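You operate a simulated robot arm through the tools that you are given. There is no shell and no other tool.

The job below is to be done with a simulated robot arm. You get a single attempt, and the scene is never put back.

## Task
Set the bench caliper true on the 30 mm block.
Fine: close the jaw on the block, press the green key, open the jaw wide and put the block back. Set down upright: setting block.

The check looks at the end state, three seconds after you hand in, the way a careful person would. Anything else that was tipped, shoved, dropped, spilled or broken makes it a failure.

## Robot
A 7-joint arm with a two-finger parallel gripper, fixed in place. Base frame: the origin is at the foot of the arm, x ahead of it, y to its left, z up. Readings come in mm, rad, newtons and seconds.
With the tool pointing down near the work surface it reaches from about 460 to 920 mm from the base axis. Its first joint turns from -2.007 to 2.007 rad. Payload 3.91 kg.
The tool frame sits at the grasp point between the pads (the TCP): z along the fingers, y along the line on which they close. The tips reach 30 mm beyond it. Largest opening 110 mm; finger width 20, thickness 10; the body of the gripper, 48 by 112 mm, starts 55 mm behind the TCP.
Orientation is that of the tool frame in the base frame, as a unit quaternion [x, y, z, w]. With the fingers straight down and closing along the base's y, the tool's x points along the base's -x, its y along +y and its z along -z.

## Interface
- The arm moves only by the tool drive_tool. Its argument "series" is a list of rows, each a list of 7 numbers: the shift along the tool's x, y, z in mm, then the turn, a rotation vector about the tool's x, y, z in rad, then the opening, from 0 (shut) to 1 (fully open). In form: [[tx, ty, tz, wx, wy, wz, jaw], ...]. A call has 1 to 20 rows; each row is the pose to reach, as a shift and turn from the pose commanded when the call began, along the tool's axes at that moment. Each row takes 0.2 s and may step no farther than 50 mm and 0.15 rad from the row before; otherwise, or with a gripper value out of range, the whole call is refused. A pose out of reach is approached as far as the arm can. The call stops where the force on the tool passes 40 N (or 10 N more than at its start, if that is more) or the arm is blocked; 0.2 s more then pass. Each finger travels about 153 mm/s and halts on what it meets, pressing with about 27 N; the grip force reading is that of the motor and also rises with nothing between the fingers. The clock runs only during rows and for 0.2 s after the last one: add rows that repeat a pose to give the fingers time. The reply holds the time, the measured pose of the TCP, the force on the tool along the base axes, the opening and the grip force, in the units named above and with some noise, with the torque about the TCP (base axes, N m) and any sound that the robot's microphone picked up.
- Cameras (640 x 400 px; columns grow to the right, rows downward): "scene" is fixed at [223.8, 495.7, 1403]; the picture's right is [-0.02, -1.00, 0.00], its down [-0.92, 0.01, -0.40] and it looks along [0.40, -0.01, -0.92] (base axes); focal length 214 px, centre (320, 200). "wrist" rides on the gripper at [72, 17, -103] in the tool frame; the picture's right is [-0.23, 0.97, 0.00], its down [-0.76, -0.18, -0.62] and it looks along [-0.61, -0.14, 0.78] (tool axes); focal length 222 px, centre (320, 200). There is no depth. A picture from a camera that has moved, and an enlarged one, comes with that camera's place and axes in the base frame and with its lens. The place of the scene camera against the robot may be out by one fixed shift of up to 18 mm in any direction.
- camera(camera): a new picture of that camera. No time passes.
- slide_trunk(by): slides the trunk up (or, below 0, down) by that many mm; the arm rides with it, the base frame stays. It gives what a move gives, with no picture.
- enlarge(camera, box): a new picture of the part [left, top, right, bottom] of that camera's present view, enlarged. No time passes.
- sign_off(): hands the job in; it is judged then, once.

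Nothing tells you positions but the pictures and the camera data. Unless the task says otherwise, let go and move clear before handing in.

The tools are called after "Emit:" as a command line: name --pt "numbers of a row" for each row, then --argument value for the rest, lists and objects as JSON in quotes. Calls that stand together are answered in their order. drive_tool: Moves the arm, as the interface text tells. Its arguments: {"type":"object","properties":{"series":{"type":"array","items":{"type":"array","items":{"type":"number"}}}},"required":["series"]} The other tools are called the same way: slide_trunk (by) slides the trunk up or down; camera (camera) takes a picture; enlarge (camera, box) takes an enlarged picture of a part of a camera's view; sign_off () hands the job in.

At the start:

```text
clock: 0.0
position: [519.3, 67.8, 1078.9]
tcp_rot: [0.0, 1.0, 0.0, -0.001]
ft_force: [-0.2, -0.1, 0.9]
ft_torque: [-0.01, 0.0, 0.01]
opening: 110.0
grip_force: 0.0
trunk travel left (down, up): [-775.0, 215.0]
```

scene: 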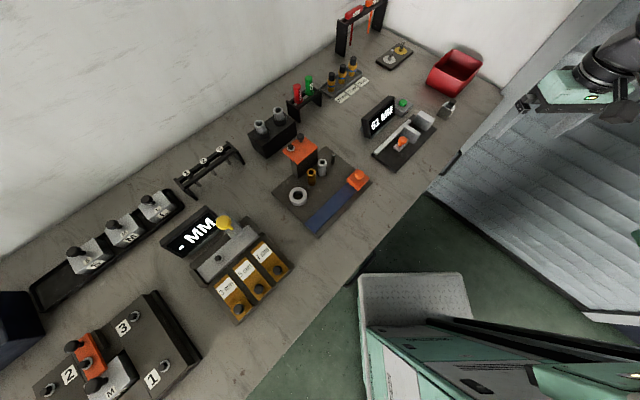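
wrist: 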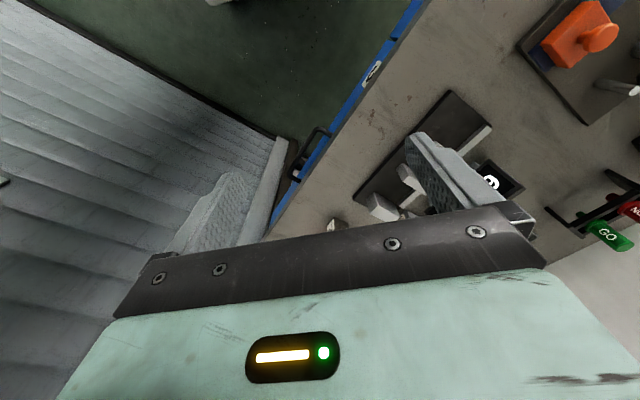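

I see a long bench with several fixtures; the bench caliper looks like the one with the display reading and the green key near the right (around pixel 400,135). I'll enlarge the pictures to understand it before moving.

Emit:
enlarge --camera "scene" --box '[340, 80, 480, 180]'

Emit:
enlarge --camera "scene" --box '[150, 180, 310, 330]'

Emit:
enlarge --camera "scene" --box '[260, 110, 390, 240]'

Emit:
enlarge --camera "wrist" --box '[300, 80, 560, 250]'

```text
4.00 times, centred on (410, 130) of scene
camera zoom: at [223.8, 495.7, 1403.0], right [-0.02, -1.0, 0.0], down [-0.92, 0.01, -0.4], along [0.4, -0.01, -0.92], focal length 858 px, centre (-40, 480)
```

zoom: 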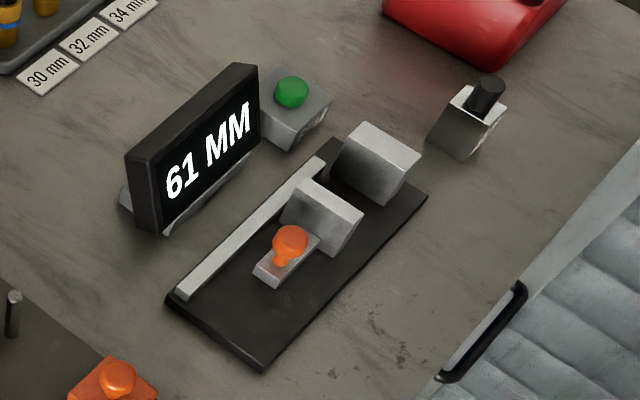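

```text
2.67 times, centred on (230, 255) of scene
camera zoom: at [223.8, 495.7, 1403.0], right [-0.02, -1.0, 0.0], down [-0.92, 0.01, -0.4], along [0.4, -0.01, -0.92], focal length 572 px, centre (560, 53)
```

zoom: 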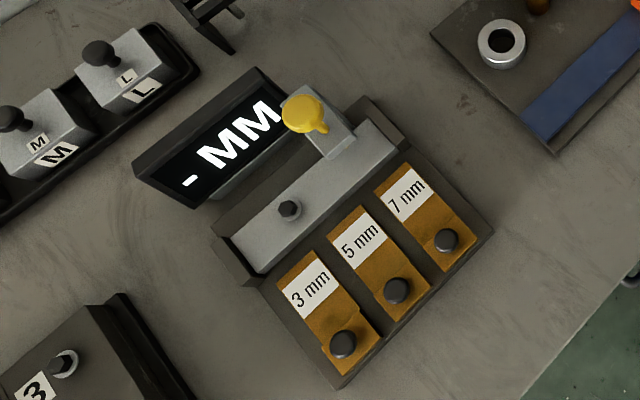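

```text
3.08 times, centred on (325, 175) of scene
camera zoom: at [223.8, 495.7, 1403.0], right [-0.02, -1.0, 0.0], down [-0.92, 0.01, -0.4], along [0.4, -0.01, -0.92], focal length 660 px, centre (305, 277)
```

zoom: 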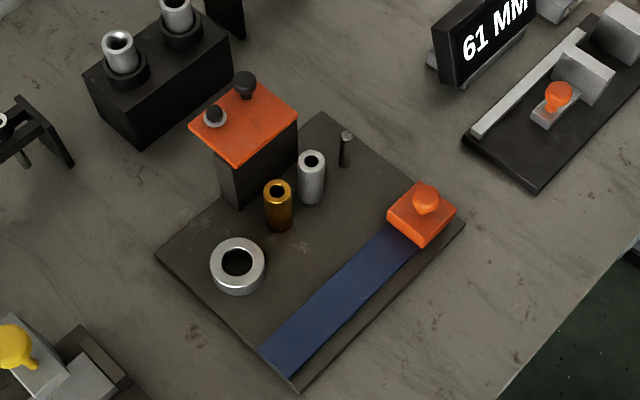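

```text
2.35 times, centred on (430, 165) of wrist
camera zoom: at [447.5, 84.1, 1182.4], right [0.23, 0.97, 0.0], down [0.76, -0.18, 0.62], along [0.61, -0.14, -0.78], focal length 523 px, centre (61, 282)
```

zoom: 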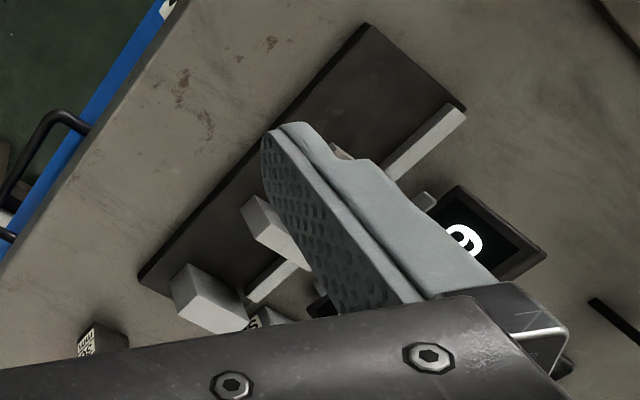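

I take the caliper to be the black plate with the "61 MM" display, about (565..732, 86..250) at z≈830, and the 30 mm block with the black knob near (805, 40). I'll move the wrist camera over it for a better look.

Emit:
drive_tool --pt "-40 0 0 0 0 0 1" --pt "-80 -4 0 0 0 0 1" --pt "-120 -8 0 0 0 0 1" --pt "-160 -12 0 0 0 0 1" --pt "-200 -13 0 0 0 0 1" --pt "-216 -13 0 0 0 0 1" --pt "-216 -13 0 0 0 0 1"

Emit:
camera --camera "wrist"

Emit:
camera --camera "scene"

```text
clock: 1.6
position: [736.3, 53.2, 1080.5]
tcp_rot: [-0.001, 1.0, 0.0, 0.0]
ft_force: [-0.4, -0.1, -0.1]
ft_torque: [-0.02, 0.01, 0.01]
opening: 110.0
grip_force: 0.1
trunk travel left (down, up): [-775.0, 215.0]
```

```text
taken
camera wrist: at [664.4, 69.8, 1183.7], right [0.23, 0.97, 0.0], down [0.76, -0.18, 0.62], along [0.61, -0.14, -0.78], focal length 222 px, centre (320, 200)
```

wrist: 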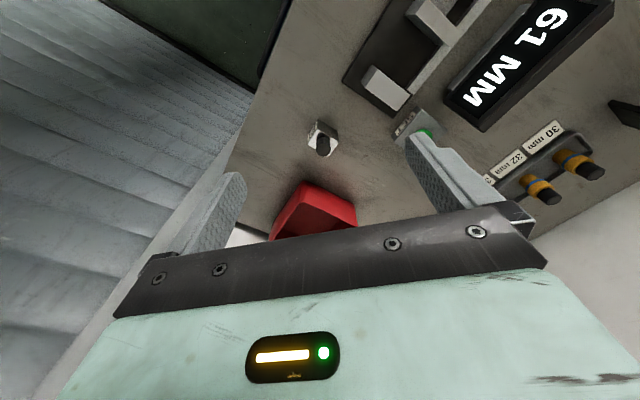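

```text
taken
```

scene: 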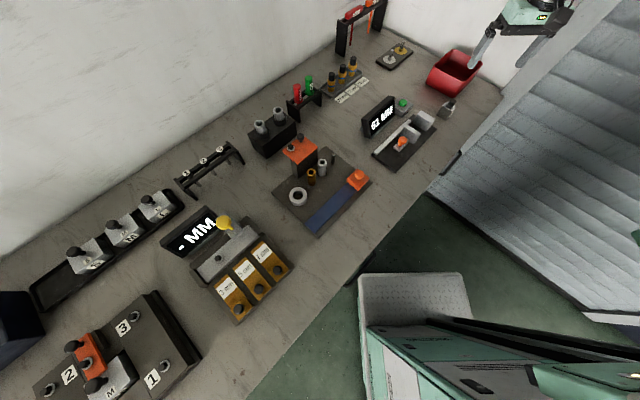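

The block and green key are in view at the wrist camera; I'll enlarge for details of the block's orientation and label.

Emit:
enlarge --camera "wrist" --box '[280, 100, 440, 200]'

Emit:
enlarge --camera "wrist" --box '[300, 110, 350, 160]'

Emit:
enlarge --camera "scene" --box '[420, 85, 480, 135]'

Emit:
enlarge --camera "wrist" --box '[320, 0, 560, 150]'

```text
4.00 times, centred on (360, 150) of wrist
camera zoom: at [664.4, 69.8, 1183.7], right [0.23, 0.97, 0.0], down [0.76, -0.18, 0.62], along [0.61, -0.14, -0.78], focal length 888 px, centre (160, 400)
```

zoom: 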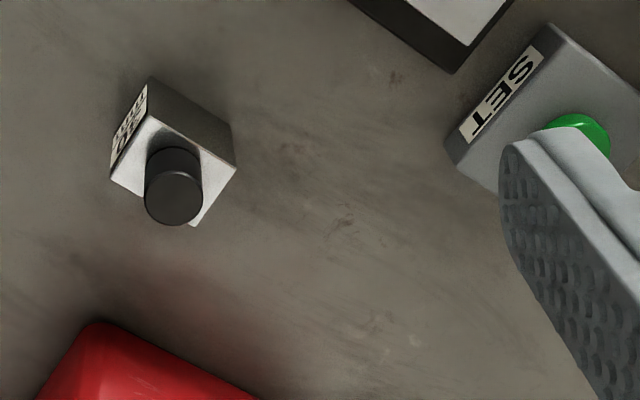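

```text
8.00 times, centred on (325, 135) of wrist
camera zoom: at [664.4, 69.8, 1183.7], right [0.23, 0.97, 0.0], down [0.76, -0.18, 0.62], along [0.61, -0.14, -0.78], focal length 1777 px, centre (280, 720)
```

zoom: 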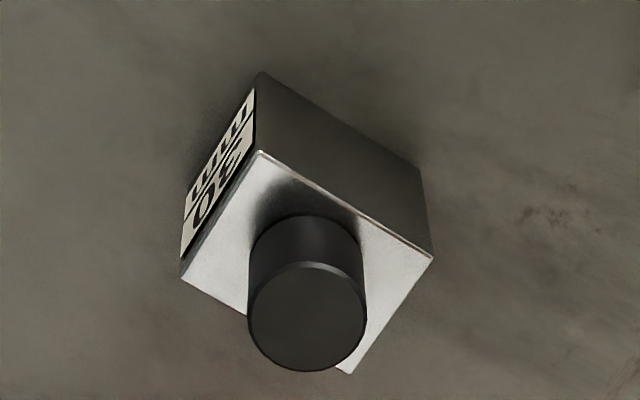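

```text
8.00 times, centred on (450, 110) of scene
camera zoom: at [223.8, 495.7, 1403.0], right [-0.02, -1.0, 0.0], down [-0.92, 0.01, -0.4], along [0.4, -0.01, -0.92], focal length 1716 px, centre (-720, 920)
```

zoom: 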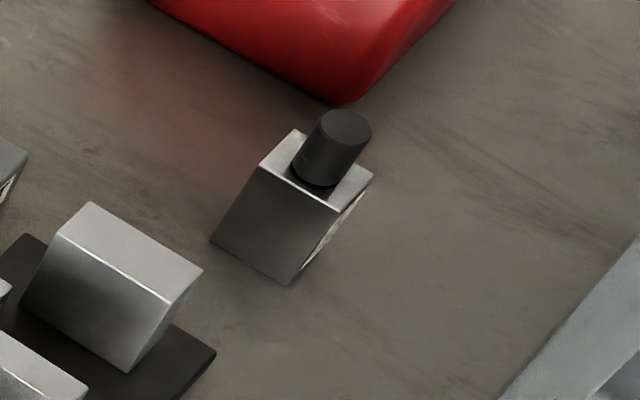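

```text
2.67 times, centred on (440, 75) of wrist
camera zoom: at [664.4, 69.8, 1183.7], right [0.23, 0.97, 0.0], down [0.76, -0.18, 0.62], along [0.61, -0.14, -0.78], focal length 592 px, centre (0, 533)
```

zoom: 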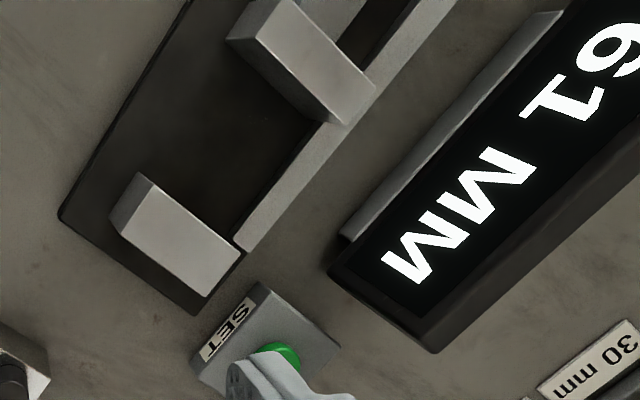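

The block is labelled 30 mm, about 40 x 30 mm with its 30 mm side already along the caliper's rail direction (~-45°), centre near (806, 41). I'll turn the tool 45° and look straight onto the caliper.

Emit:
drive_tool --pt "14 18 6 0 0 0.1 1" --pt "29 36 12 0 0 0.2 1" --pt "43 54 18 0 0 0.3 1" --pt "58 72 25 0 0 0.4 1" --pt "72 90 31 0 0 0.5 1" --pt "87 107 37 0 0 0.6 1" --pt "101 125 43 0 0 0.7 1" --pt "116 143 50 0 0 0.785 1" --pt "116 143 50 0 0 0.785 1"

Emit:
camera --camera "wrist"

Emit:
enlarge --camera "wrist" --box '[200, 0, 520, 200]'

```text
clock: 3.6
position: [619.1, 197.9, 1029.8]
tcp_rot: [0.383, 0.924, 0.001, 0.0]
ft_force: [0.3, 0.3, -0.5]
ft_torque: [0.0, -0.02, 0.03]
opening: 109.9
grip_force: 0.1
trunk travel left (down, up): [-775.0, 215.0]
```

```text
taken
camera wrist: at [579.2, 260.4, 1132.7], right [0.85, 0.53, 0.0], down [0.41, -0.66, 0.62], along [0.33, -0.53, -0.78], focal length 222 px, centre (320, 200)
```

wrist: 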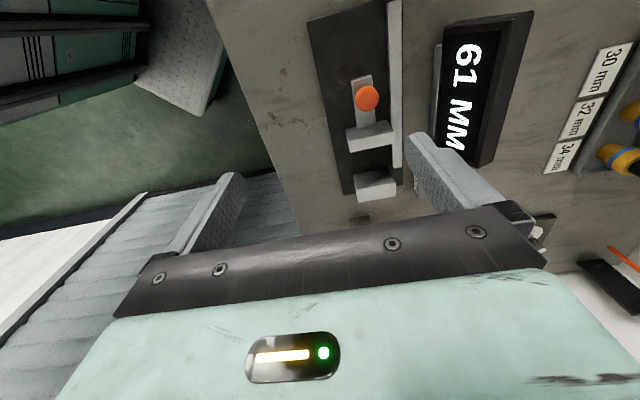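

```text
2.00 times, centred on (360, 100) of wrist
camera zoom: at [579.2, 260.4, 1132.7], right [0.85, 0.53, 0.0], down [0.41, -0.66, 0.62], along [0.33, -0.53, -0.78], focal length 444 px, centre (240, 400)
```

zoom: 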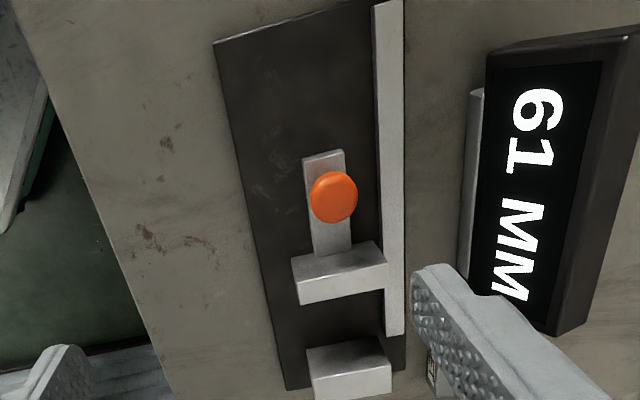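

The caliper plate appears exactly at 45°, with the moving jaw, orange knob and fixed jaw clearly visible. I'll zoom further for measurements.

Emit:
enlarge --camera "wrist" --box '[330, 65, 410, 125]'

Emit:
enlarge --camera "wrist" --box '[330, 110, 430, 210]'

Emit:
enlarge --camera "scene" --box '[380, 90, 460, 160]'

```text
6.67 times, centred on (370, 95) of wrist
camera zoom: at [579.2, 260.4, 1132.7], right [0.85, 0.53, 0.0], down [0.41, -0.66, 0.62], along [0.33, -0.53, -0.78], focal length 1481 px, centre (-13, 900)
```

zoom: 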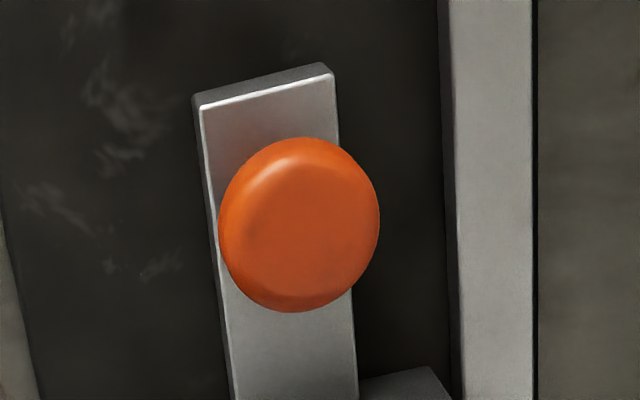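

```text
4.00 times, centred on (380, 160) of wrist
camera zoom: at [579.2, 260.4, 1132.7], right [0.85, 0.53, 0.0], down [0.41, -0.66, 0.62], along [0.33, -0.53, -0.78], focal length 888 px, centre (80, 360)
```

zoom: 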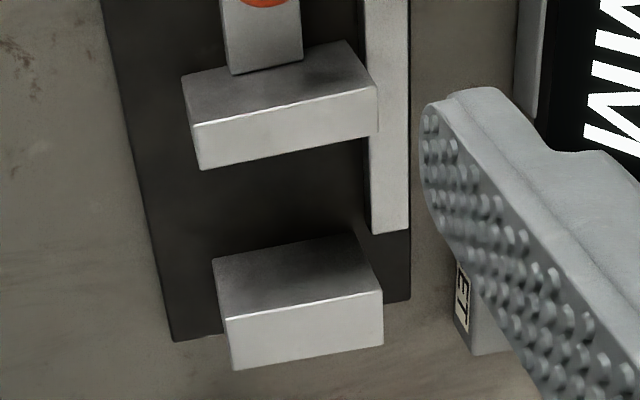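

```text
5.71 times, centred on (420, 125) of scene
camera zoom: at [223.8, 495.7, 1403.0], right [-0.02, -1.0, 0.0], down [-0.92, 0.01, -0.4], along [0.4, -0.01, -0.92], focal length 1226 px, centre (-251, 629)
```

zoom: 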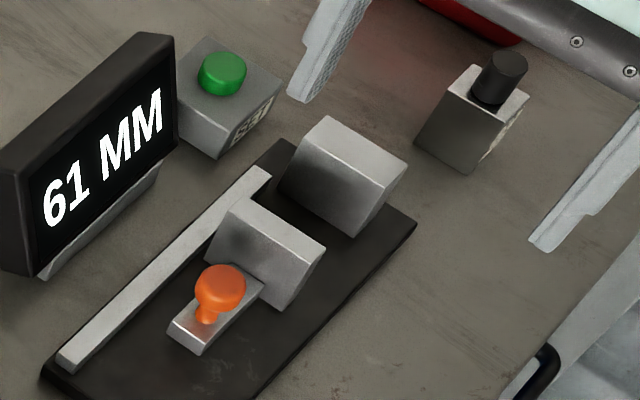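

Measurements so far in rail coordinates (a along +135°, b along +45°): fixed jaw face a≈-420, moving jaw face a≈-360, orange knob at a≈-302, b≈630; block at a≈-541, b≈600. Next I hover over the block to refine its pose.

Emit:
drive_tool --pt "-40 4 0 0 0 0 1" --pt "-80 8 5 0 0 0 1" --pt "-120 12 10 0 0 0 1" --pt "-160 15 20 0 0 0 1" --pt "-200 19 35 0 0 0 1" --pt "-235 22 50 0 0 0 1" --pt "-235 22 50 0 0 0 1"

Emit:
camera --camera "wrist"

Emit:
enlarge --camera "wrist" --box '[270, 60, 410, 180]'

```text
clock: 5.2
position: [802.8, 45.7, 980.3]
tcp_rot: [0.382, 0.924, 0.0, -0.001]
ft_force: [0.0, 0.5, 0.2]
ft_torque: [-0.02, -0.02, -0.05]
opening: 110.0
grip_force: 0.1
trunk travel left (down, up): [-775.0, 215.0]
```

```text
taken
camera wrist: at [763.0, 108.7, 1082.7], right [0.85, 0.53, 0.0], down [0.41, -0.66, 0.62], along [0.33, -0.53, -0.78], focal length 222 px, centre (320, 200)
```

wrist: 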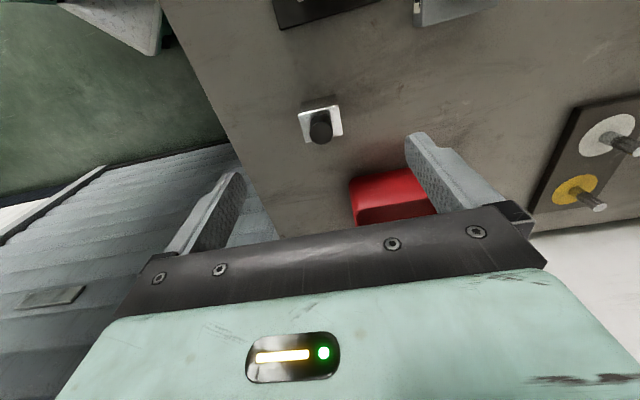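

```text
3.33 times, centred on (340, 120) of wrist
camera zoom: at [763.0, 108.7, 1082.7], right [0.85, 0.53, 0.0], down [0.41, -0.66, 0.62], along [0.33, -0.53, -0.78], focal length 740 px, centre (253, 467)
```

zoom: 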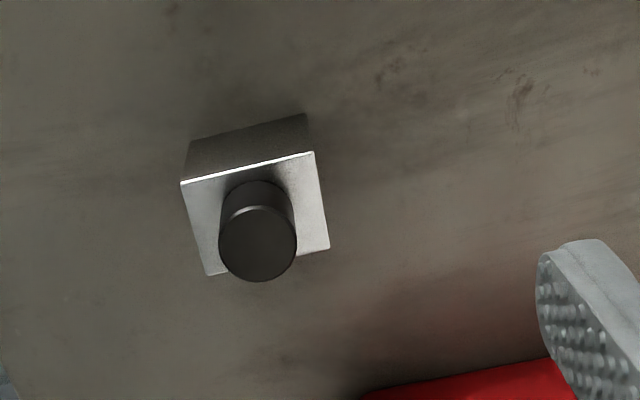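

Block centre is about 6.7 mm behind the TCP along tool x, with yaw exactly aligned. I'll descend with half-open fingers to just around the knob and check.

Emit:
drive_tool --pt "-6.7 0 0 0 0 0 0.55" --pt "-6.7 0 25 0 0 0 0.55" --pt "-6.7 0 45 0 0 0 0.55" --pt "-6.7 0 58 0 0 0 0.55" --pt "-6.7 0 66 0 0 0 0.55" --pt "-6.7 0 66 0 0 0 0.55"

Emit:
camera --camera "wrist"

Emit:
enlarge --camera "wrist" --box '[220, 80, 420, 220]'

Emit:
enlarge --camera "scene" --box '[410, 70, 510, 140]'

```text
clock: 6.6
position: [807.2, 42.4, 913.7]
tcp_rot: [0.382, 0.924, 0.0, 0.0]
ft_force: [0.9, -0.3, 0.1]
ft_torque: [-0.02, 0.02, -0.03]
opening: 60.2
grip_force: 0.1
trunk travel left (down, up): [-775.0, 215.0]
```

```text
taken
camera wrist: at [767.6, 104.6, 1016.5], right [0.85, 0.53, 0.0], down [0.41, -0.66, 0.62], along [0.33, -0.53, -0.78], focal length 222 px, centre (320, 200)
```

wrist: 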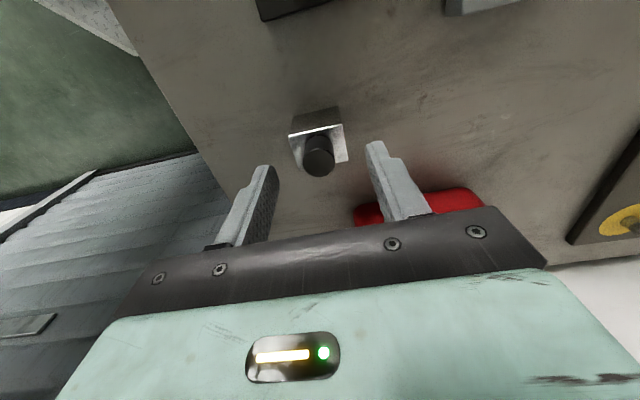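

```text
2.86 times, centred on (320, 150) of wrist
camera zoom: at [767.6, 104.6, 1016.5], right [0.85, 0.53, 0.0], down [0.41, -0.66, 0.62], along [0.33, -0.53, -0.78], focal length 635 px, centre (320, 343)
```

zoom: 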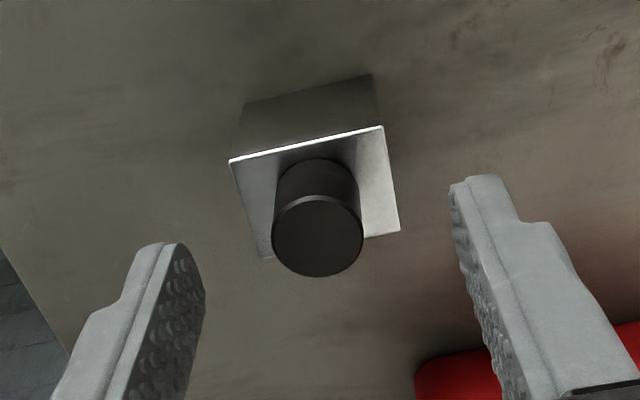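

```text
5.71 times, centred on (460, 105) of scene
camera zoom: at [223.8, 495.7, 1403.0], right [-0.02, -1.0, 0.0], down [-0.92, 0.01, -0.4], along [0.4, -0.01, -0.92], focal length 1226 px, centre (-480, 743)
```

zoom: 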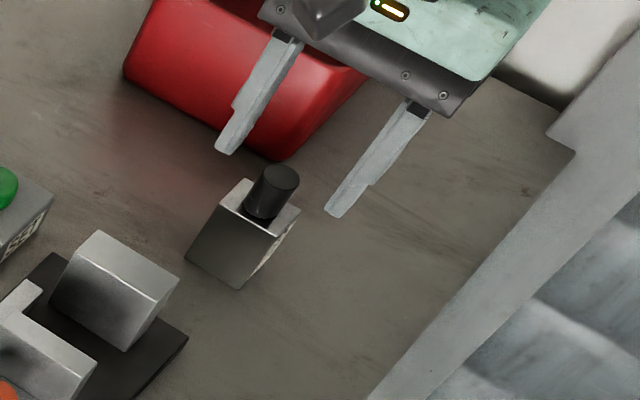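

Knob is centred between the fingers; block top ≈ 861.5, bench ≈ 820.5. I'll lower 18 mm and close on the knob.

Emit:
drive_tool --pt "0 0 9 0 0 0 0.55" --pt "0 0 18 0 0 0 0.55" --pt "0 0 18 0 0 0 0.55" --pt "0 0 18 0 0 0 0.3" --pt "0 0 18 0 0 0 0" --pt "0 0 18 0 0 0 0" --pt "0 0 18 0 0 0 0"

Emit:
enlarge --camera "wrist" --box '[220, 80, 420, 220]'

```text
clock: 8.2
position: [806.4, 43.3, 893.7]
tcp_rot: [0.382, 0.924, -0.001, -0.001]
ft_force: [-0.5, -0.9, -0.3]
ft_torque: [-0.01, -0.01, 0.03]
opening: 21.4
grip_force: 26.8
trunk travel left (down, up): [-775.0, 215.0]
```

```text
2.86 times, centred on (320, 150) of wrist
camera zoom: at [767.5, 104.9, 997.9], right [0.85, 0.53, 0.0], down [0.41, -0.66, 0.62], along [0.33, -0.53, -0.78], focal length 635 px, centre (320, 343)
```

zoom: 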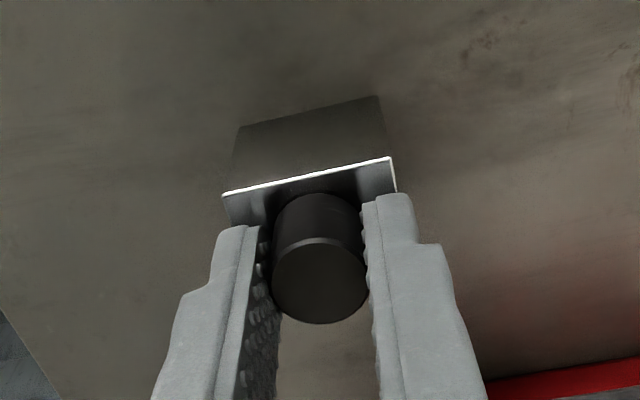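

Grip on the knob is good (21.4 mm, 27 N). I'll lift 70 mm and carry the block above the gap between the jaws, then look.

Emit:
drive_tool --pt "0 0 -10 0 0 0 0" --pt "0 0 -30 0 0 0 0" --pt "0 0 -55 0 0 0 0" --pt "0 0 -75 0 0 0 0" --pt "25 5 -75 0 0 0 0" --pt "55 12 -75 0 0 0 0" --pt "85 18 -75 0 0 0 0" --pt "115 24 -75 0 0 0 0" --pt "132 28 -75 0 0 0 0" --pt "138.5 29.6 -75 0 0 0 0" --pt "138.5 29.6 -75 0 0 0 0" --pt "138.5 29.6 -75 0 0 0 0"

Emit:
camera --camera "wrist"

Emit:
enlarge --camera "wrist" --box '[220, 40, 460, 220]'

Emit:
enlarge --camera "scene" --box '[370, 70, 470, 150]'

```text
clock: 10.8
position: [731.4, 161.3, 970.7]
tcp_rot: [0.382, 0.924, 0.001, 0.0]
ft_force: [0.4, -0.5, -2.3]
ft_torque: [-0.01, 0.0, -0.01]
opening: 21.3
grip_force: 26.4
trunk travel left (down, up): [-775.0, 215.0]
```

```text
taken
camera wrist: at [691.0, 224.2, 1073.9], right [0.85, 0.53, 0.0], down [0.41, -0.66, 0.62], along [0.33, -0.53, -0.78], focal length 222 px, centre (320, 200)
```

wrist: 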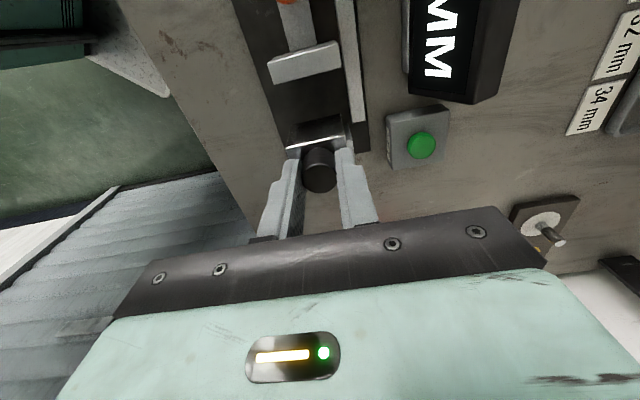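

```text
2.22 times, centred on (340, 130) of wrist
camera zoom: at [691.0, 224.2, 1073.9], right [0.85, 0.53, 0.0], down [0.41, -0.66, 0.62], along [0.33, -0.53, -0.78], focal length 494 px, centre (276, 356)
```

zoom: 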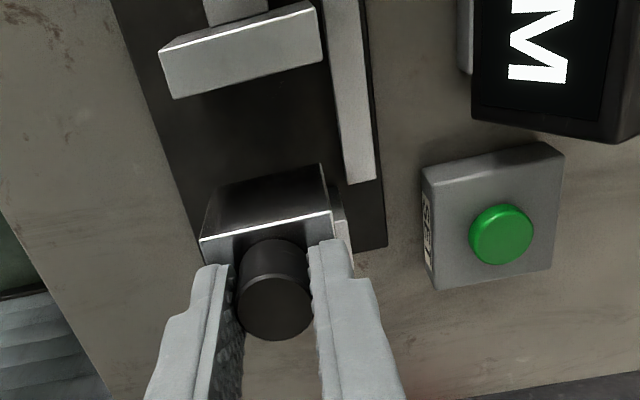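

```text
5.00 times, centred on (420, 110) of scene
camera zoom: at [223.8, 495.7, 1403.0], right [-0.02, -1.0, 0.0], down [-0.92, 0.01, -0.4], along [0.4, -0.01, -0.92], focal length 1072 px, centre (-180, 650)
```

zoom: 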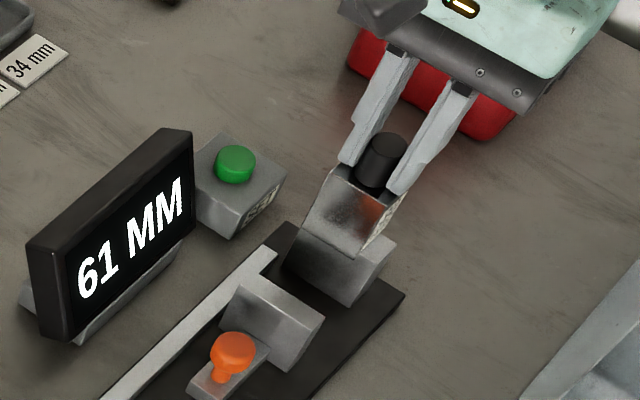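

TCP is above the gap (a≈-402, b≈630), consistent with the jaws. I'll shift 2 mm away from the fixed jaw and lower to just above the plate.

Emit:
drive_tool --pt "2 0 15 0 0 0 0" --pt "2 0 32 0 0 0 0" --pt "2 0 46 0 0 0 0" --pt "2 0 56 0 0 0 0" --pt "2 0 61 0 0 0 0" --pt "2 0 61 0 0 0 0"

Emit:
enlarge --camera "wrist" --box '[220, 40, 460, 220]'

Emit:
enlarge --camera "scene" --box '[370, 70, 470, 150]'

```text
clock: 12.2
position: [728.9, 163.1, 908.3]
tcp_rot: [0.382, 0.924, 0.0, 0.0]
ft_force: [-0.4, -0.6, -2.7]
ft_torque: [0.0, -0.02, 0.0]
opening: 21.4
grip_force: 27.1
trunk travel left (down, up): [-775.0, 215.0]
```

```text
2.22 times, centred on (340, 130) of wrist
camera zoom: at [689.0, 225.6, 1012.1], right [0.85, 0.53, 0.0], down [0.41, -0.66, 0.62], along [0.33, -0.53, -0.78], focal length 494 px, centre (276, 356)
```

zoom: 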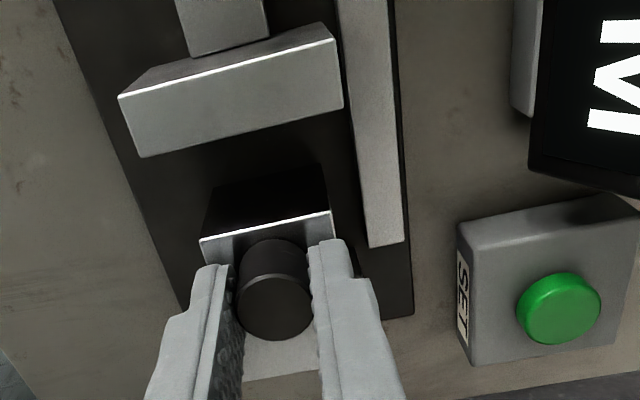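

```text
5.00 times, centred on (420, 110) of scene
camera zoom: at [223.8, 495.7, 1403.0], right [-0.02, -1.0, 0.0], down [-0.92, 0.01, -0.4], along [0.4, -0.01, -0.92], focal length 1072 px, centre (-180, 650)
```

zoom: 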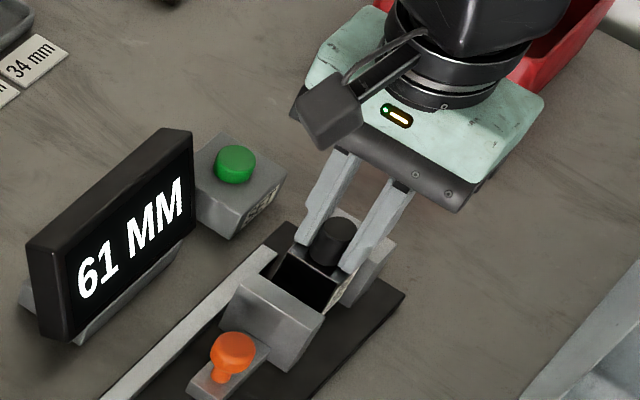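

Block is between the jaws with clearance on both sides, about 4 mm above the plate. Creeping down until contact.

Emit:
drive_tool --pt "0 0 1 0 0 0 0" --pt "0 0 2 0 0 0 0" --pt "0 0 3 0 0 0 0" --pt "0 0 3 0 0 0 0"

```text
clock: 13.2
position: [728.8, 162.2, 906.0]
tcp_rot: [0.382, 0.924, 0.0, 0.0]
ft_force: [0.0, 0.0, -0.5]
ft_torque: [0.0, 0.08, -0.01]
opening: 21.5
grip_force: 27.1
trunk travel left (down, up): [-775.0, 215.0]
```

Vertical force moved from -2.7 to -0.5 N, suggesting first contact. One more small step to confirm.

Emit:
drive_tool --pt "0 0 0.5 0 0 0 0" --pt "0 0 1 0 0 0 0" --pt "0 0 1 0 0 0 0"

Emit:
enlarge --camera "wrist" --box '[220, 40, 460, 220]'

```text
clock: 14.0
position: [729.5, 164.0, 905.9]
tcp_rot: [0.382, 0.924, 0.0, 0.001]
ft_force: [0.6, -1.8, 11.2]
ft_torque: [-0.02, 0.09, 0.02]
opening: 21.3
grip_force: 27.2
trunk travel left (down, up): [-775.0, 215.0]
```

```text
2.22 times, centred on (340, 130) of wrist
camera zoom: at [689.1, 225.2, 1009.8], right [0.85, 0.53, 0.0], down [0.41, -0.66, 0.62], along [0.33, -0.53, -0.78], focal length 494 px, centre (276, 356)
```

zoom: 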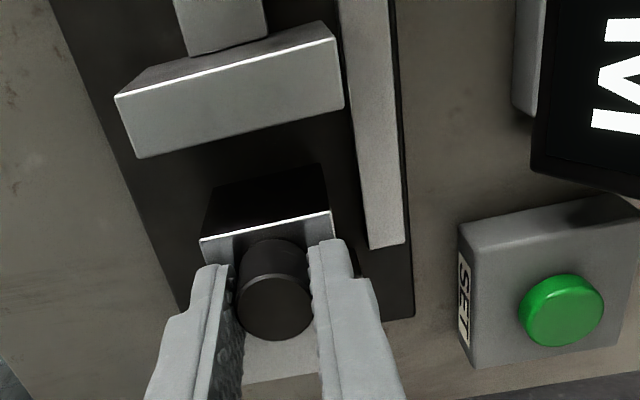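

Contact confirmed (11 N). I'll relax the command slightly, open the fingers and lift straight up.

Emit:
drive_tool --pt "0 0 -0.8 0 0 0 0" --pt "0 0 -0.8 0 0 0 0.3" --pt "0 0 -0.8 0 0 0 0.4" --pt "0 0 -0.8 0 0 0 0.4" --pt "0 0 -15 0 0 0 0.4" --pt "0 0 -40 0 0 0 0.4" --pt "0 0 -70 0 0 0 0.4" --pt "0 0 -95 0 0 0 0.4" --pt "0 0 -95 0 0 0 0.4"

Emit:
camera --camera "wrist"

Emit:
enlarge --camera "wrist" --box '[220, 0, 460, 180]'

Emit:
enlarge --camera "scene" --box '[370, 70, 470, 150]'

```text
clock: 16.0
position: [727.9, 162.5, 999.9]
tcp_rot: [0.381, 0.924, -0.001, 0.0]
ft_force: [-0.1, -0.4, 0.4]
ft_torque: [-0.01, -0.01, 0.01]
opening: 43.7
grip_force: 0.0
trunk travel left (down, up): [-775.0, 215.0]
```

```text
taken
camera wrist: at [688.0, 225.1, 1102.8], right [0.85, 0.53, 0.0], down [0.41, -0.66, 0.62], along [0.33, -0.53, -0.78], focal length 222 px, centre (320, 200)
```

wrist: 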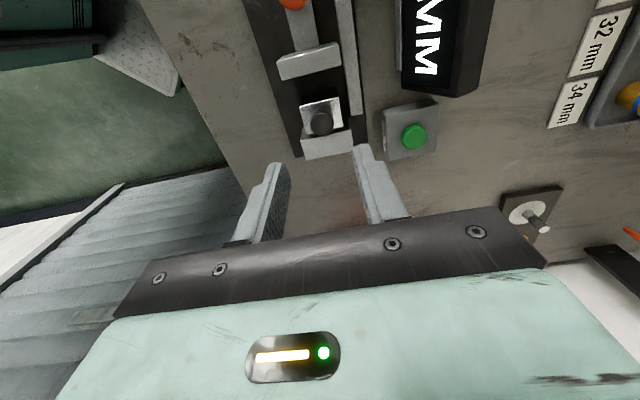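

```text
2.22 times, centred on (340, 90) of wrist
camera zoom: at [688.0, 225.1, 1102.8], right [0.85, 0.53, 0.0], down [0.41, -0.66, 0.62], along [0.33, -0.53, -0.78], focal length 494 px, centre (276, 444)
```

zoom: 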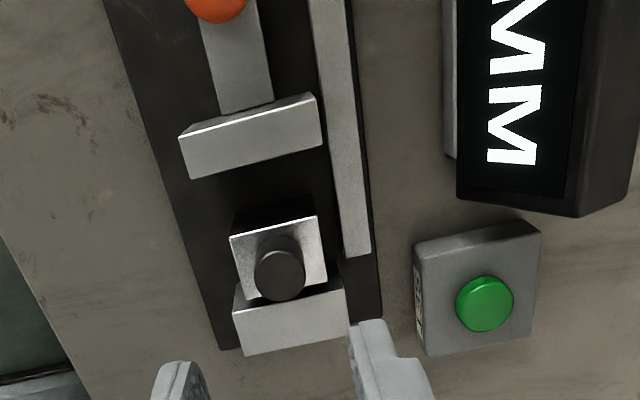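

```text
5.00 times, centred on (420, 110) of scene
camera zoom: at [223.8, 495.7, 1403.0], right [-0.02, -1.0, 0.0], down [-0.92, 0.01, -0.4], along [0.4, -0.01, -0.92], focal length 1072 px, centre (-180, 650)
```

zoom: 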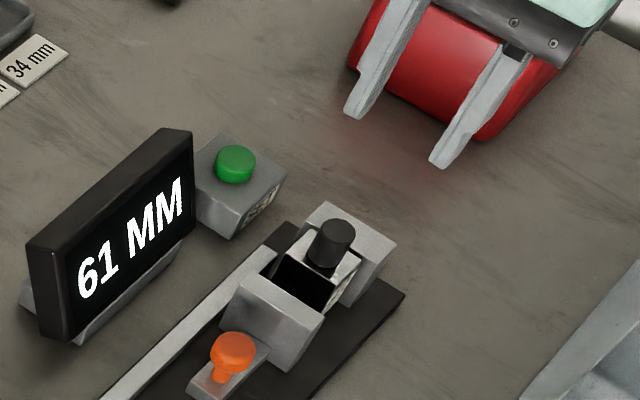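

The block stands between the jaws, not touching yet. Now I go over the orange knob of the moving jaw to refine its location.

Emit:
drive_tool --pt "30 0 0 0 0 0 0.55" --pt "60 0 5 0 0 0 0.55" --pt "85 1 20 0 0 0 0.55" --pt "97 1 40 0 0 0 0.55" --pt "97 1 45 0 0 0 0.55" --pt "97 1 45 0 0 0 0.55"

Emit:
camera --camera "wrist"

Emit:
enlarge --camera "wrist" --box '[240, 60, 400, 180]'

Emit:
enlarge --camera "scene" --box '[370, 100, 450, 160]'

```text
clock: 17.4
position: [659.3, 231.9, 954.6]
tcp_rot: [0.382, 0.924, -0.001, -0.001]
ft_force: [0.3, 0.6, -1.0]
ft_torque: [-0.01, 0.0, 0.01]
opening: 60.3
grip_force: 0.1
trunk travel left (down, up): [-775.0, 215.0]
```

```text
taken
camera wrist: at [620.3, 294.7, 1058.3], right [0.85, 0.53, 0.0], down [0.41, -0.66, 0.62], along [0.33, -0.53, -0.78], focal length 222 px, centre (320, 200)
```

wrist: 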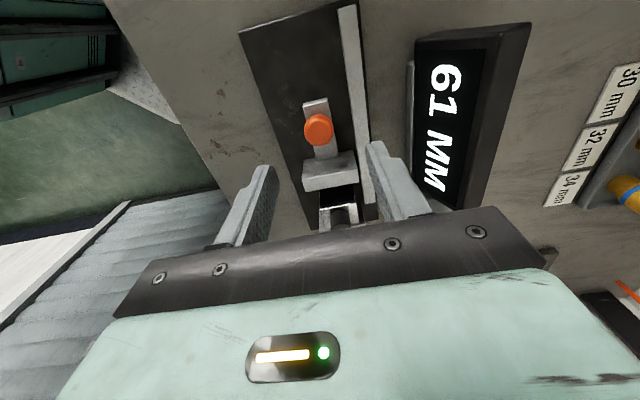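

```text
3.33 times, centred on (320, 120) of wrist
camera zoom: at [620.3, 294.7, 1058.3], right [0.85, 0.53, 0.0], down [0.41, -0.66, 0.62], along [0.33, -0.53, -0.78], focal length 740 px, centre (320, 467)
```

zoom: 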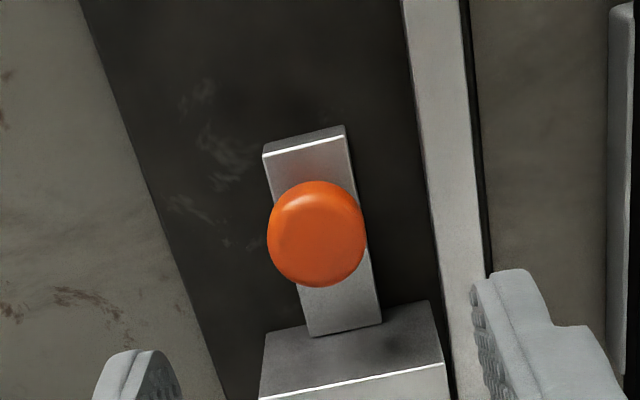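

```text
6.67 times, centred on (410, 130) of scene
camera zoom: at [223.8, 495.7, 1403.0], right [-0.02, -1.0, 0.0], down [-0.92, 0.01, -0.4], along [0.4, -0.01, -0.92], focal length 1430 px, centre (-280, 667)
```

zoom: 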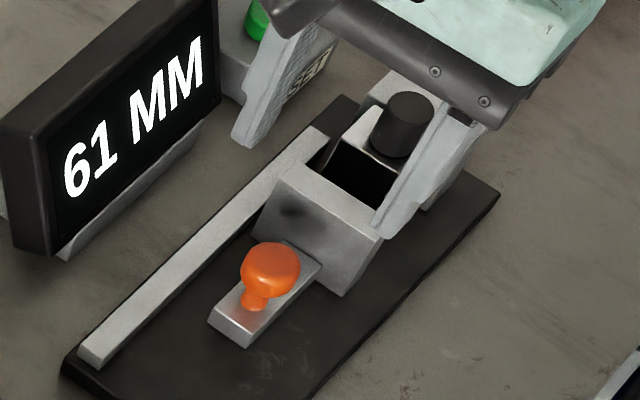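

Knob head is about 26 mm across at (a≈-301, b≈629, z≈868), almost directly below. I'll descend with fingers at 46 mm, close on the knob head and check.

Emit:
drive_tool --pt "1 -0.7 20 0 0 0 0.45" --pt "1 -0.7 40 0 0 0 0.45" --pt "1 -0.7 57 0 0 0 0.45" --pt "1 -0.7 68 0 0 0 0.45" --pt "1 -0.7 72 0 0 0 0.45" --pt "1 -0.7 72 0 0 0 0.45"

Emit:
enlarge --camera "wrist" --box '[220, 60, 420, 220]'

Emit:
enlarge --camera "scene" --box '[370, 100, 450, 160]'

```text
clock: 18.8
position: [659.5, 231.6, 883.2]
tcp_rot: [0.382, 0.924, -0.001, 0.0]
ft_force: [-0.9, -0.2, 0.2]
ft_torque: [-0.02, -0.01, 0.03]
opening: 49.4
grip_force: 0.1
trunk travel left (down, up): [-775.0, 215.0]
```

```text
2.50 times, centred on (320, 140) of wrist
camera zoom: at [619.3, 294.4, 986.0], right [0.85, 0.53, 0.0], down [0.41, -0.66, 0.62], along [0.33, -0.53, -0.78], focal length 555 px, centre (320, 350)
```

zoom: 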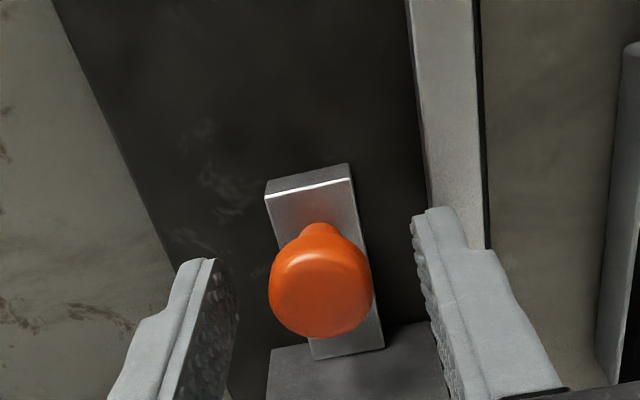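

```text
6.67 times, centred on (410, 130) of scene
camera zoom: at [223.8, 495.7, 1403.0], right [-0.02, -1.0, 0.0], down [-0.92, 0.01, -0.4], along [0.4, -0.01, -0.92], focal length 1430 px, centre (-280, 667)
```

zoom: 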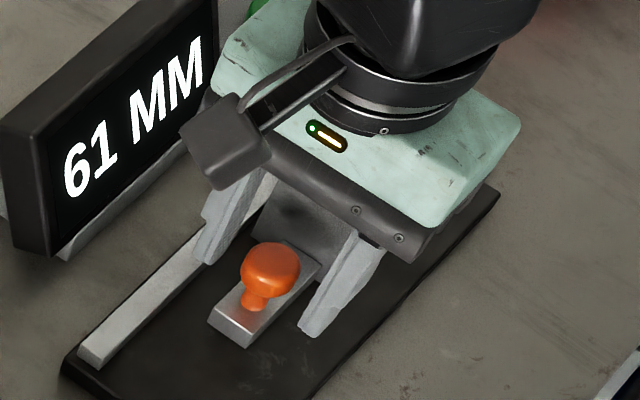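

Knob is centred between the fingers with tips below the head. Closing the grip.

Emit:
drive_tool --pt "0 0 0 0 0 0 0.2" --pt "0 0 0 0 0 0 0" --pt "0 0 0 0 0 0 0" --pt "0 0 0 0 0 0 0"

Emit:
enlarge --camera "wrist" --box '[220, 60, 420, 220]'

```text
clock: 19.8
position: [659.1, 232.2, 882.7]
tcp_rot: [0.382, 0.924, 0.001, 0.001]
ft_force: [3.0, 2.1, -3.0]
ft_torque: [0.04, -0.07, -0.01]
opening: 25.6
grip_force: 45.4
trunk travel left (down, up): [-775.0, 215.0]
```

```text
2.50 times, centred on (320, 140) of wrist
camera zoom: at [619.4, 294.5, 986.1], right [0.85, 0.53, 0.0], down [0.41, -0.66, 0.62], along [0.33, -0.53, -0.78], focal length 555 px, centre (320, 350)
```

zoom: 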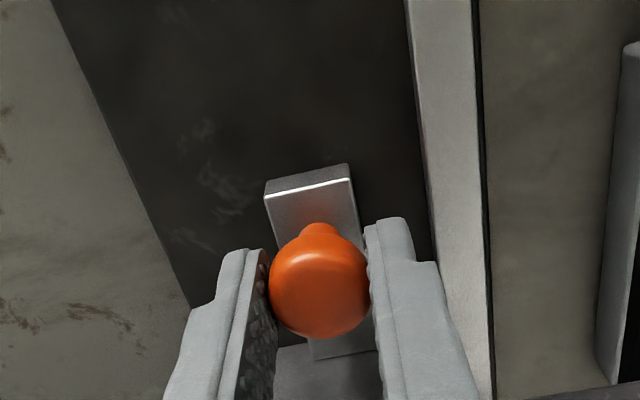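

Knob gripped (25.6 mm). I'll slide the jaw 20 mm towards the block and read the forces.

Emit:
drive_tool --pt "-3 0 0 0 0 0 0" --pt "-7 0 0 0 0 0 0" --pt "-11 0 0 0 0 0 0" --pt "-15 0 0 0 0 0 0" --pt "-18 0 0 0 0 0 0" --pt "-20 0 0 0 0 0 0" --pt "-20 0 0 0 0 0 0"

Emit:
camera --camera "wrist"

Emit:
enlarge --camera "scene" --box '[350, 80, 450, 160]'

```text
clock: 21.4
position: [673.0, 217.0, 882.4]
tcp_rot: [0.382, 0.924, 0.0, 0.0]
ft_force: [1.8, 1.5, 1.0]
ft_torque: [0.32, 0.25, 0.06]
opening: 25.3
grip_force: 44.9
trunk travel left (down, up): [-775.0, 215.0]
```

```text
taken
camera wrist: at [633.5, 280.3, 986.1], right [0.85, 0.53, 0.0], down [0.41, -0.66, 0.62], along [0.33, -0.53, -0.78], focal length 222 px, centre (320, 200)
```

wrist: 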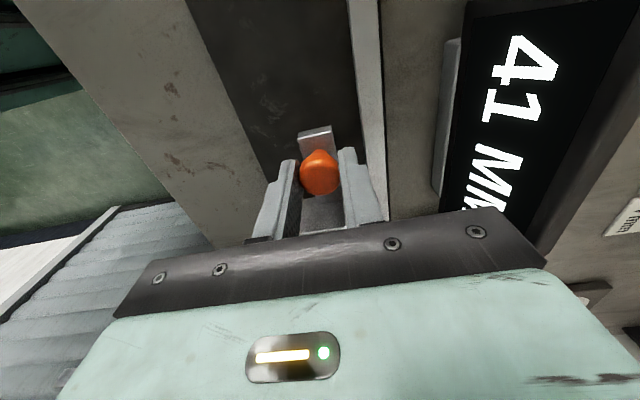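

```text
5.00 times, centred on (400, 120) of scene
camera zoom: at [223.8, 495.7, 1403.0], right [-0.02, -1.0, 0.0], down [-0.92, 0.01, -0.4], along [0.4, -0.01, -0.92], focal length 1072 px, centre (-80, 600)
```

zoom: 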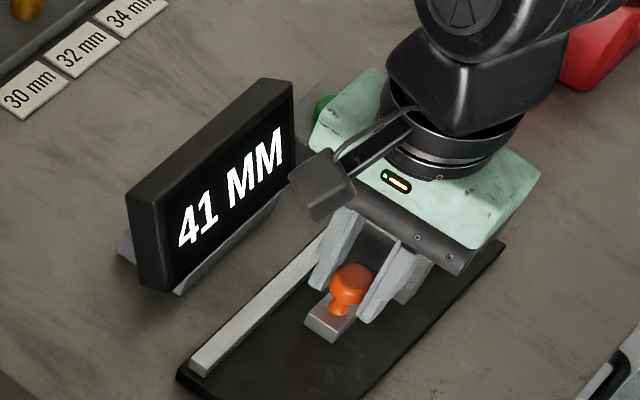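

The display followed to 41 MM. I'll continue in small steps until the block is clamped.

Emit:
drive_tool --pt "-1.5 0 0 0 0 0 0" --pt "-3 0 0 0 0 0 0" --pt "-4.5 0 0 0 0 0 0" --pt "-6 0 0 0 0 0 0" --pt "-7 0 0 0 0 0 0" --pt "-7 0 0 0 0 0 0"

Emit:
enlarge --camera "scene" --box '[350, 80, 450, 160]'

```text
clock: 22.8
position: [677.5, 213.9, 883.1]
tcp_rot: [0.383, 0.924, 0.0, 0.0]
ft_force: [-2.3, -0.4, 6.1]
ft_torque: [0.02, 0.08, 0.02]
opening: 25.3
grip_force: 45.5
trunk travel left (down, up): [-775.0, 215.0]
```

```text
5.00 times, centred on (400, 120) of scene
camera zoom: at [223.8, 495.7, 1403.0], right [-0.02, -1.0, 0.0], down [-0.92, 0.01, -0.4], along [0.4, -0.01, -0.92], focal length 1072 px, centre (-80, 600)
```

zoom: 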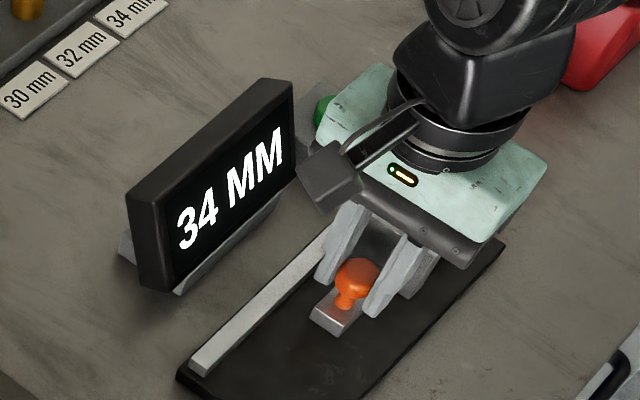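

Reading 34 MM; continuing in 1 mm steps.

Emit:
drive_tool --pt "-1 0 0 0 0 0 0" --pt "-2 0 0 0 0 0 0" --pt "-2 0 0 0 0 0 0"

Emit:
enlarge --camera "scene" --box '[350, 80, 450, 160]'

```text
clock: 23.6
position: [678.5, 211.1, 883.1]
tcp_rot: [0.382, 0.924, 0.0, 0.001]
ft_force: [-2.8, 1.1, 5.3]
ft_torque: [0.12, 0.11, -0.03]
opening: 25.4
grip_force: 44.9
trunk travel left (down, up): [-775.0, 215.0]
```

```text
5.00 times, centred on (400, 120) of scene
camera zoom: at [223.8, 495.7, 1403.0], right [-0.02, -1.0, 0.0], down [-0.92, 0.01, -0.4], along [0.4, -0.01, -0.92], focal length 1072 px, centre (-80, 600)
```

zoom: 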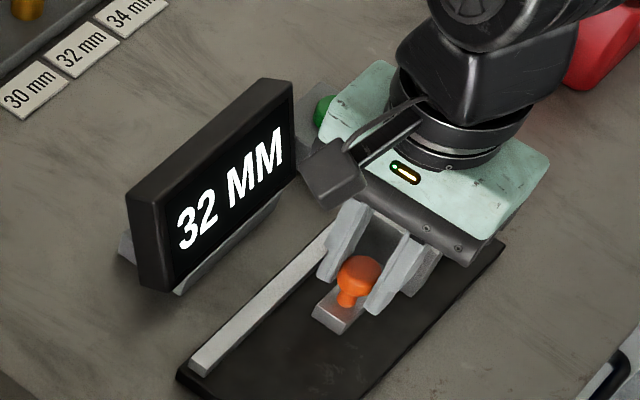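

32 MM with only ~3 N resistance. Continuing 0.5 mm steps.

Emit:
drive_tool --pt "-0.5 0 0 0 0 0 0" --pt "-1 0 0 0 0 0 0" --pt "-1 0 0 0 0 0 0"

Emit:
enlarge --camera "scene" --box '[350, 80, 450, 160]'

```text
clock: 24.4
position: [681.1, 210.9, 882.1]
tcp_rot: [0.381, 0.925, 0.0, 0.0]
ft_force: [-4.9, 1.0, 0.0]
ft_torque: [-0.23, -0.19, 0.02]
opening: 25.1
grip_force: 45.1
trunk travel left (down, up): [-775.0, 215.0]
```

```text
5.00 times, centred on (400, 120) of scene
camera zoom: at [223.8, 495.7, 1403.0], right [-0.02, -1.0, 0.0], down [-0.92, 0.01, -0.4], along [0.4, -0.01, -0.92], focal length 1072 px, centre (-80, 600)
```

zoom: 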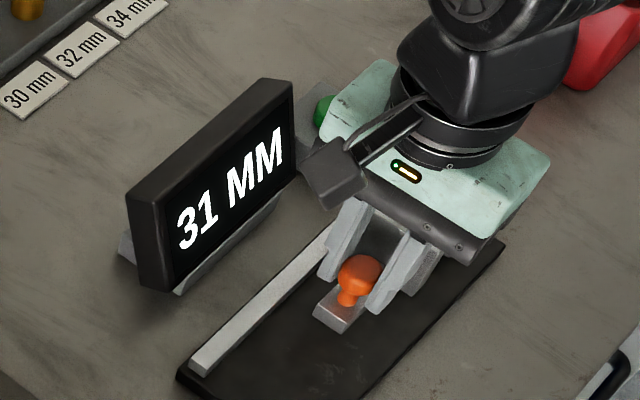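

31 MM, force still low (~4 N). Continuing.

Emit:
drive_tool --pt "-0.5 0 0 0 0 0 0" --pt "-1 0 0 0 0 0 0" --pt "-1 0 0 0 0 0 0"

Emit:
enlarge --camera "scene" --box '[350, 80, 450, 160]'

```text
clock: 25.2
position: [679.7, 211.6, 882.5]
tcp_rot: [0.382, 0.924, -0.002, -0.001]
ft_force: [-8.8, 3.3, -2.1]
ft_torque: [-0.02, 0.1, 0.03]
opening: 25.2
grip_force: 44.5
trunk travel left (down, up): [-775.0, 215.0]
```

```text
5.00 times, centred on (400, 120) of scene
camera zoom: at [223.8, 495.7, 1403.0], right [-0.02, -1.0, 0.0], down [-0.92, 0.01, -0.4], along [0.4, -0.01, -0.92], focal length 1072 px, centre (-80, 600)
```

zoom: 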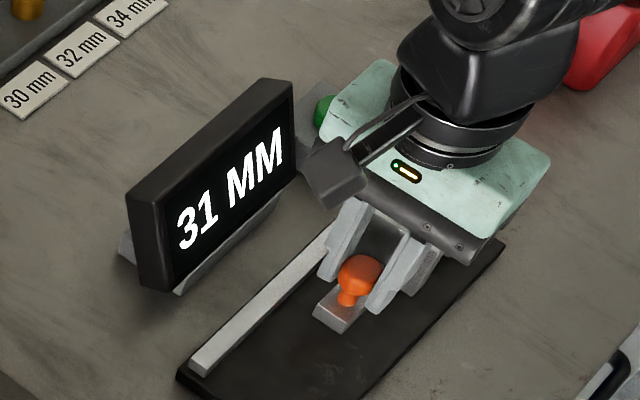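

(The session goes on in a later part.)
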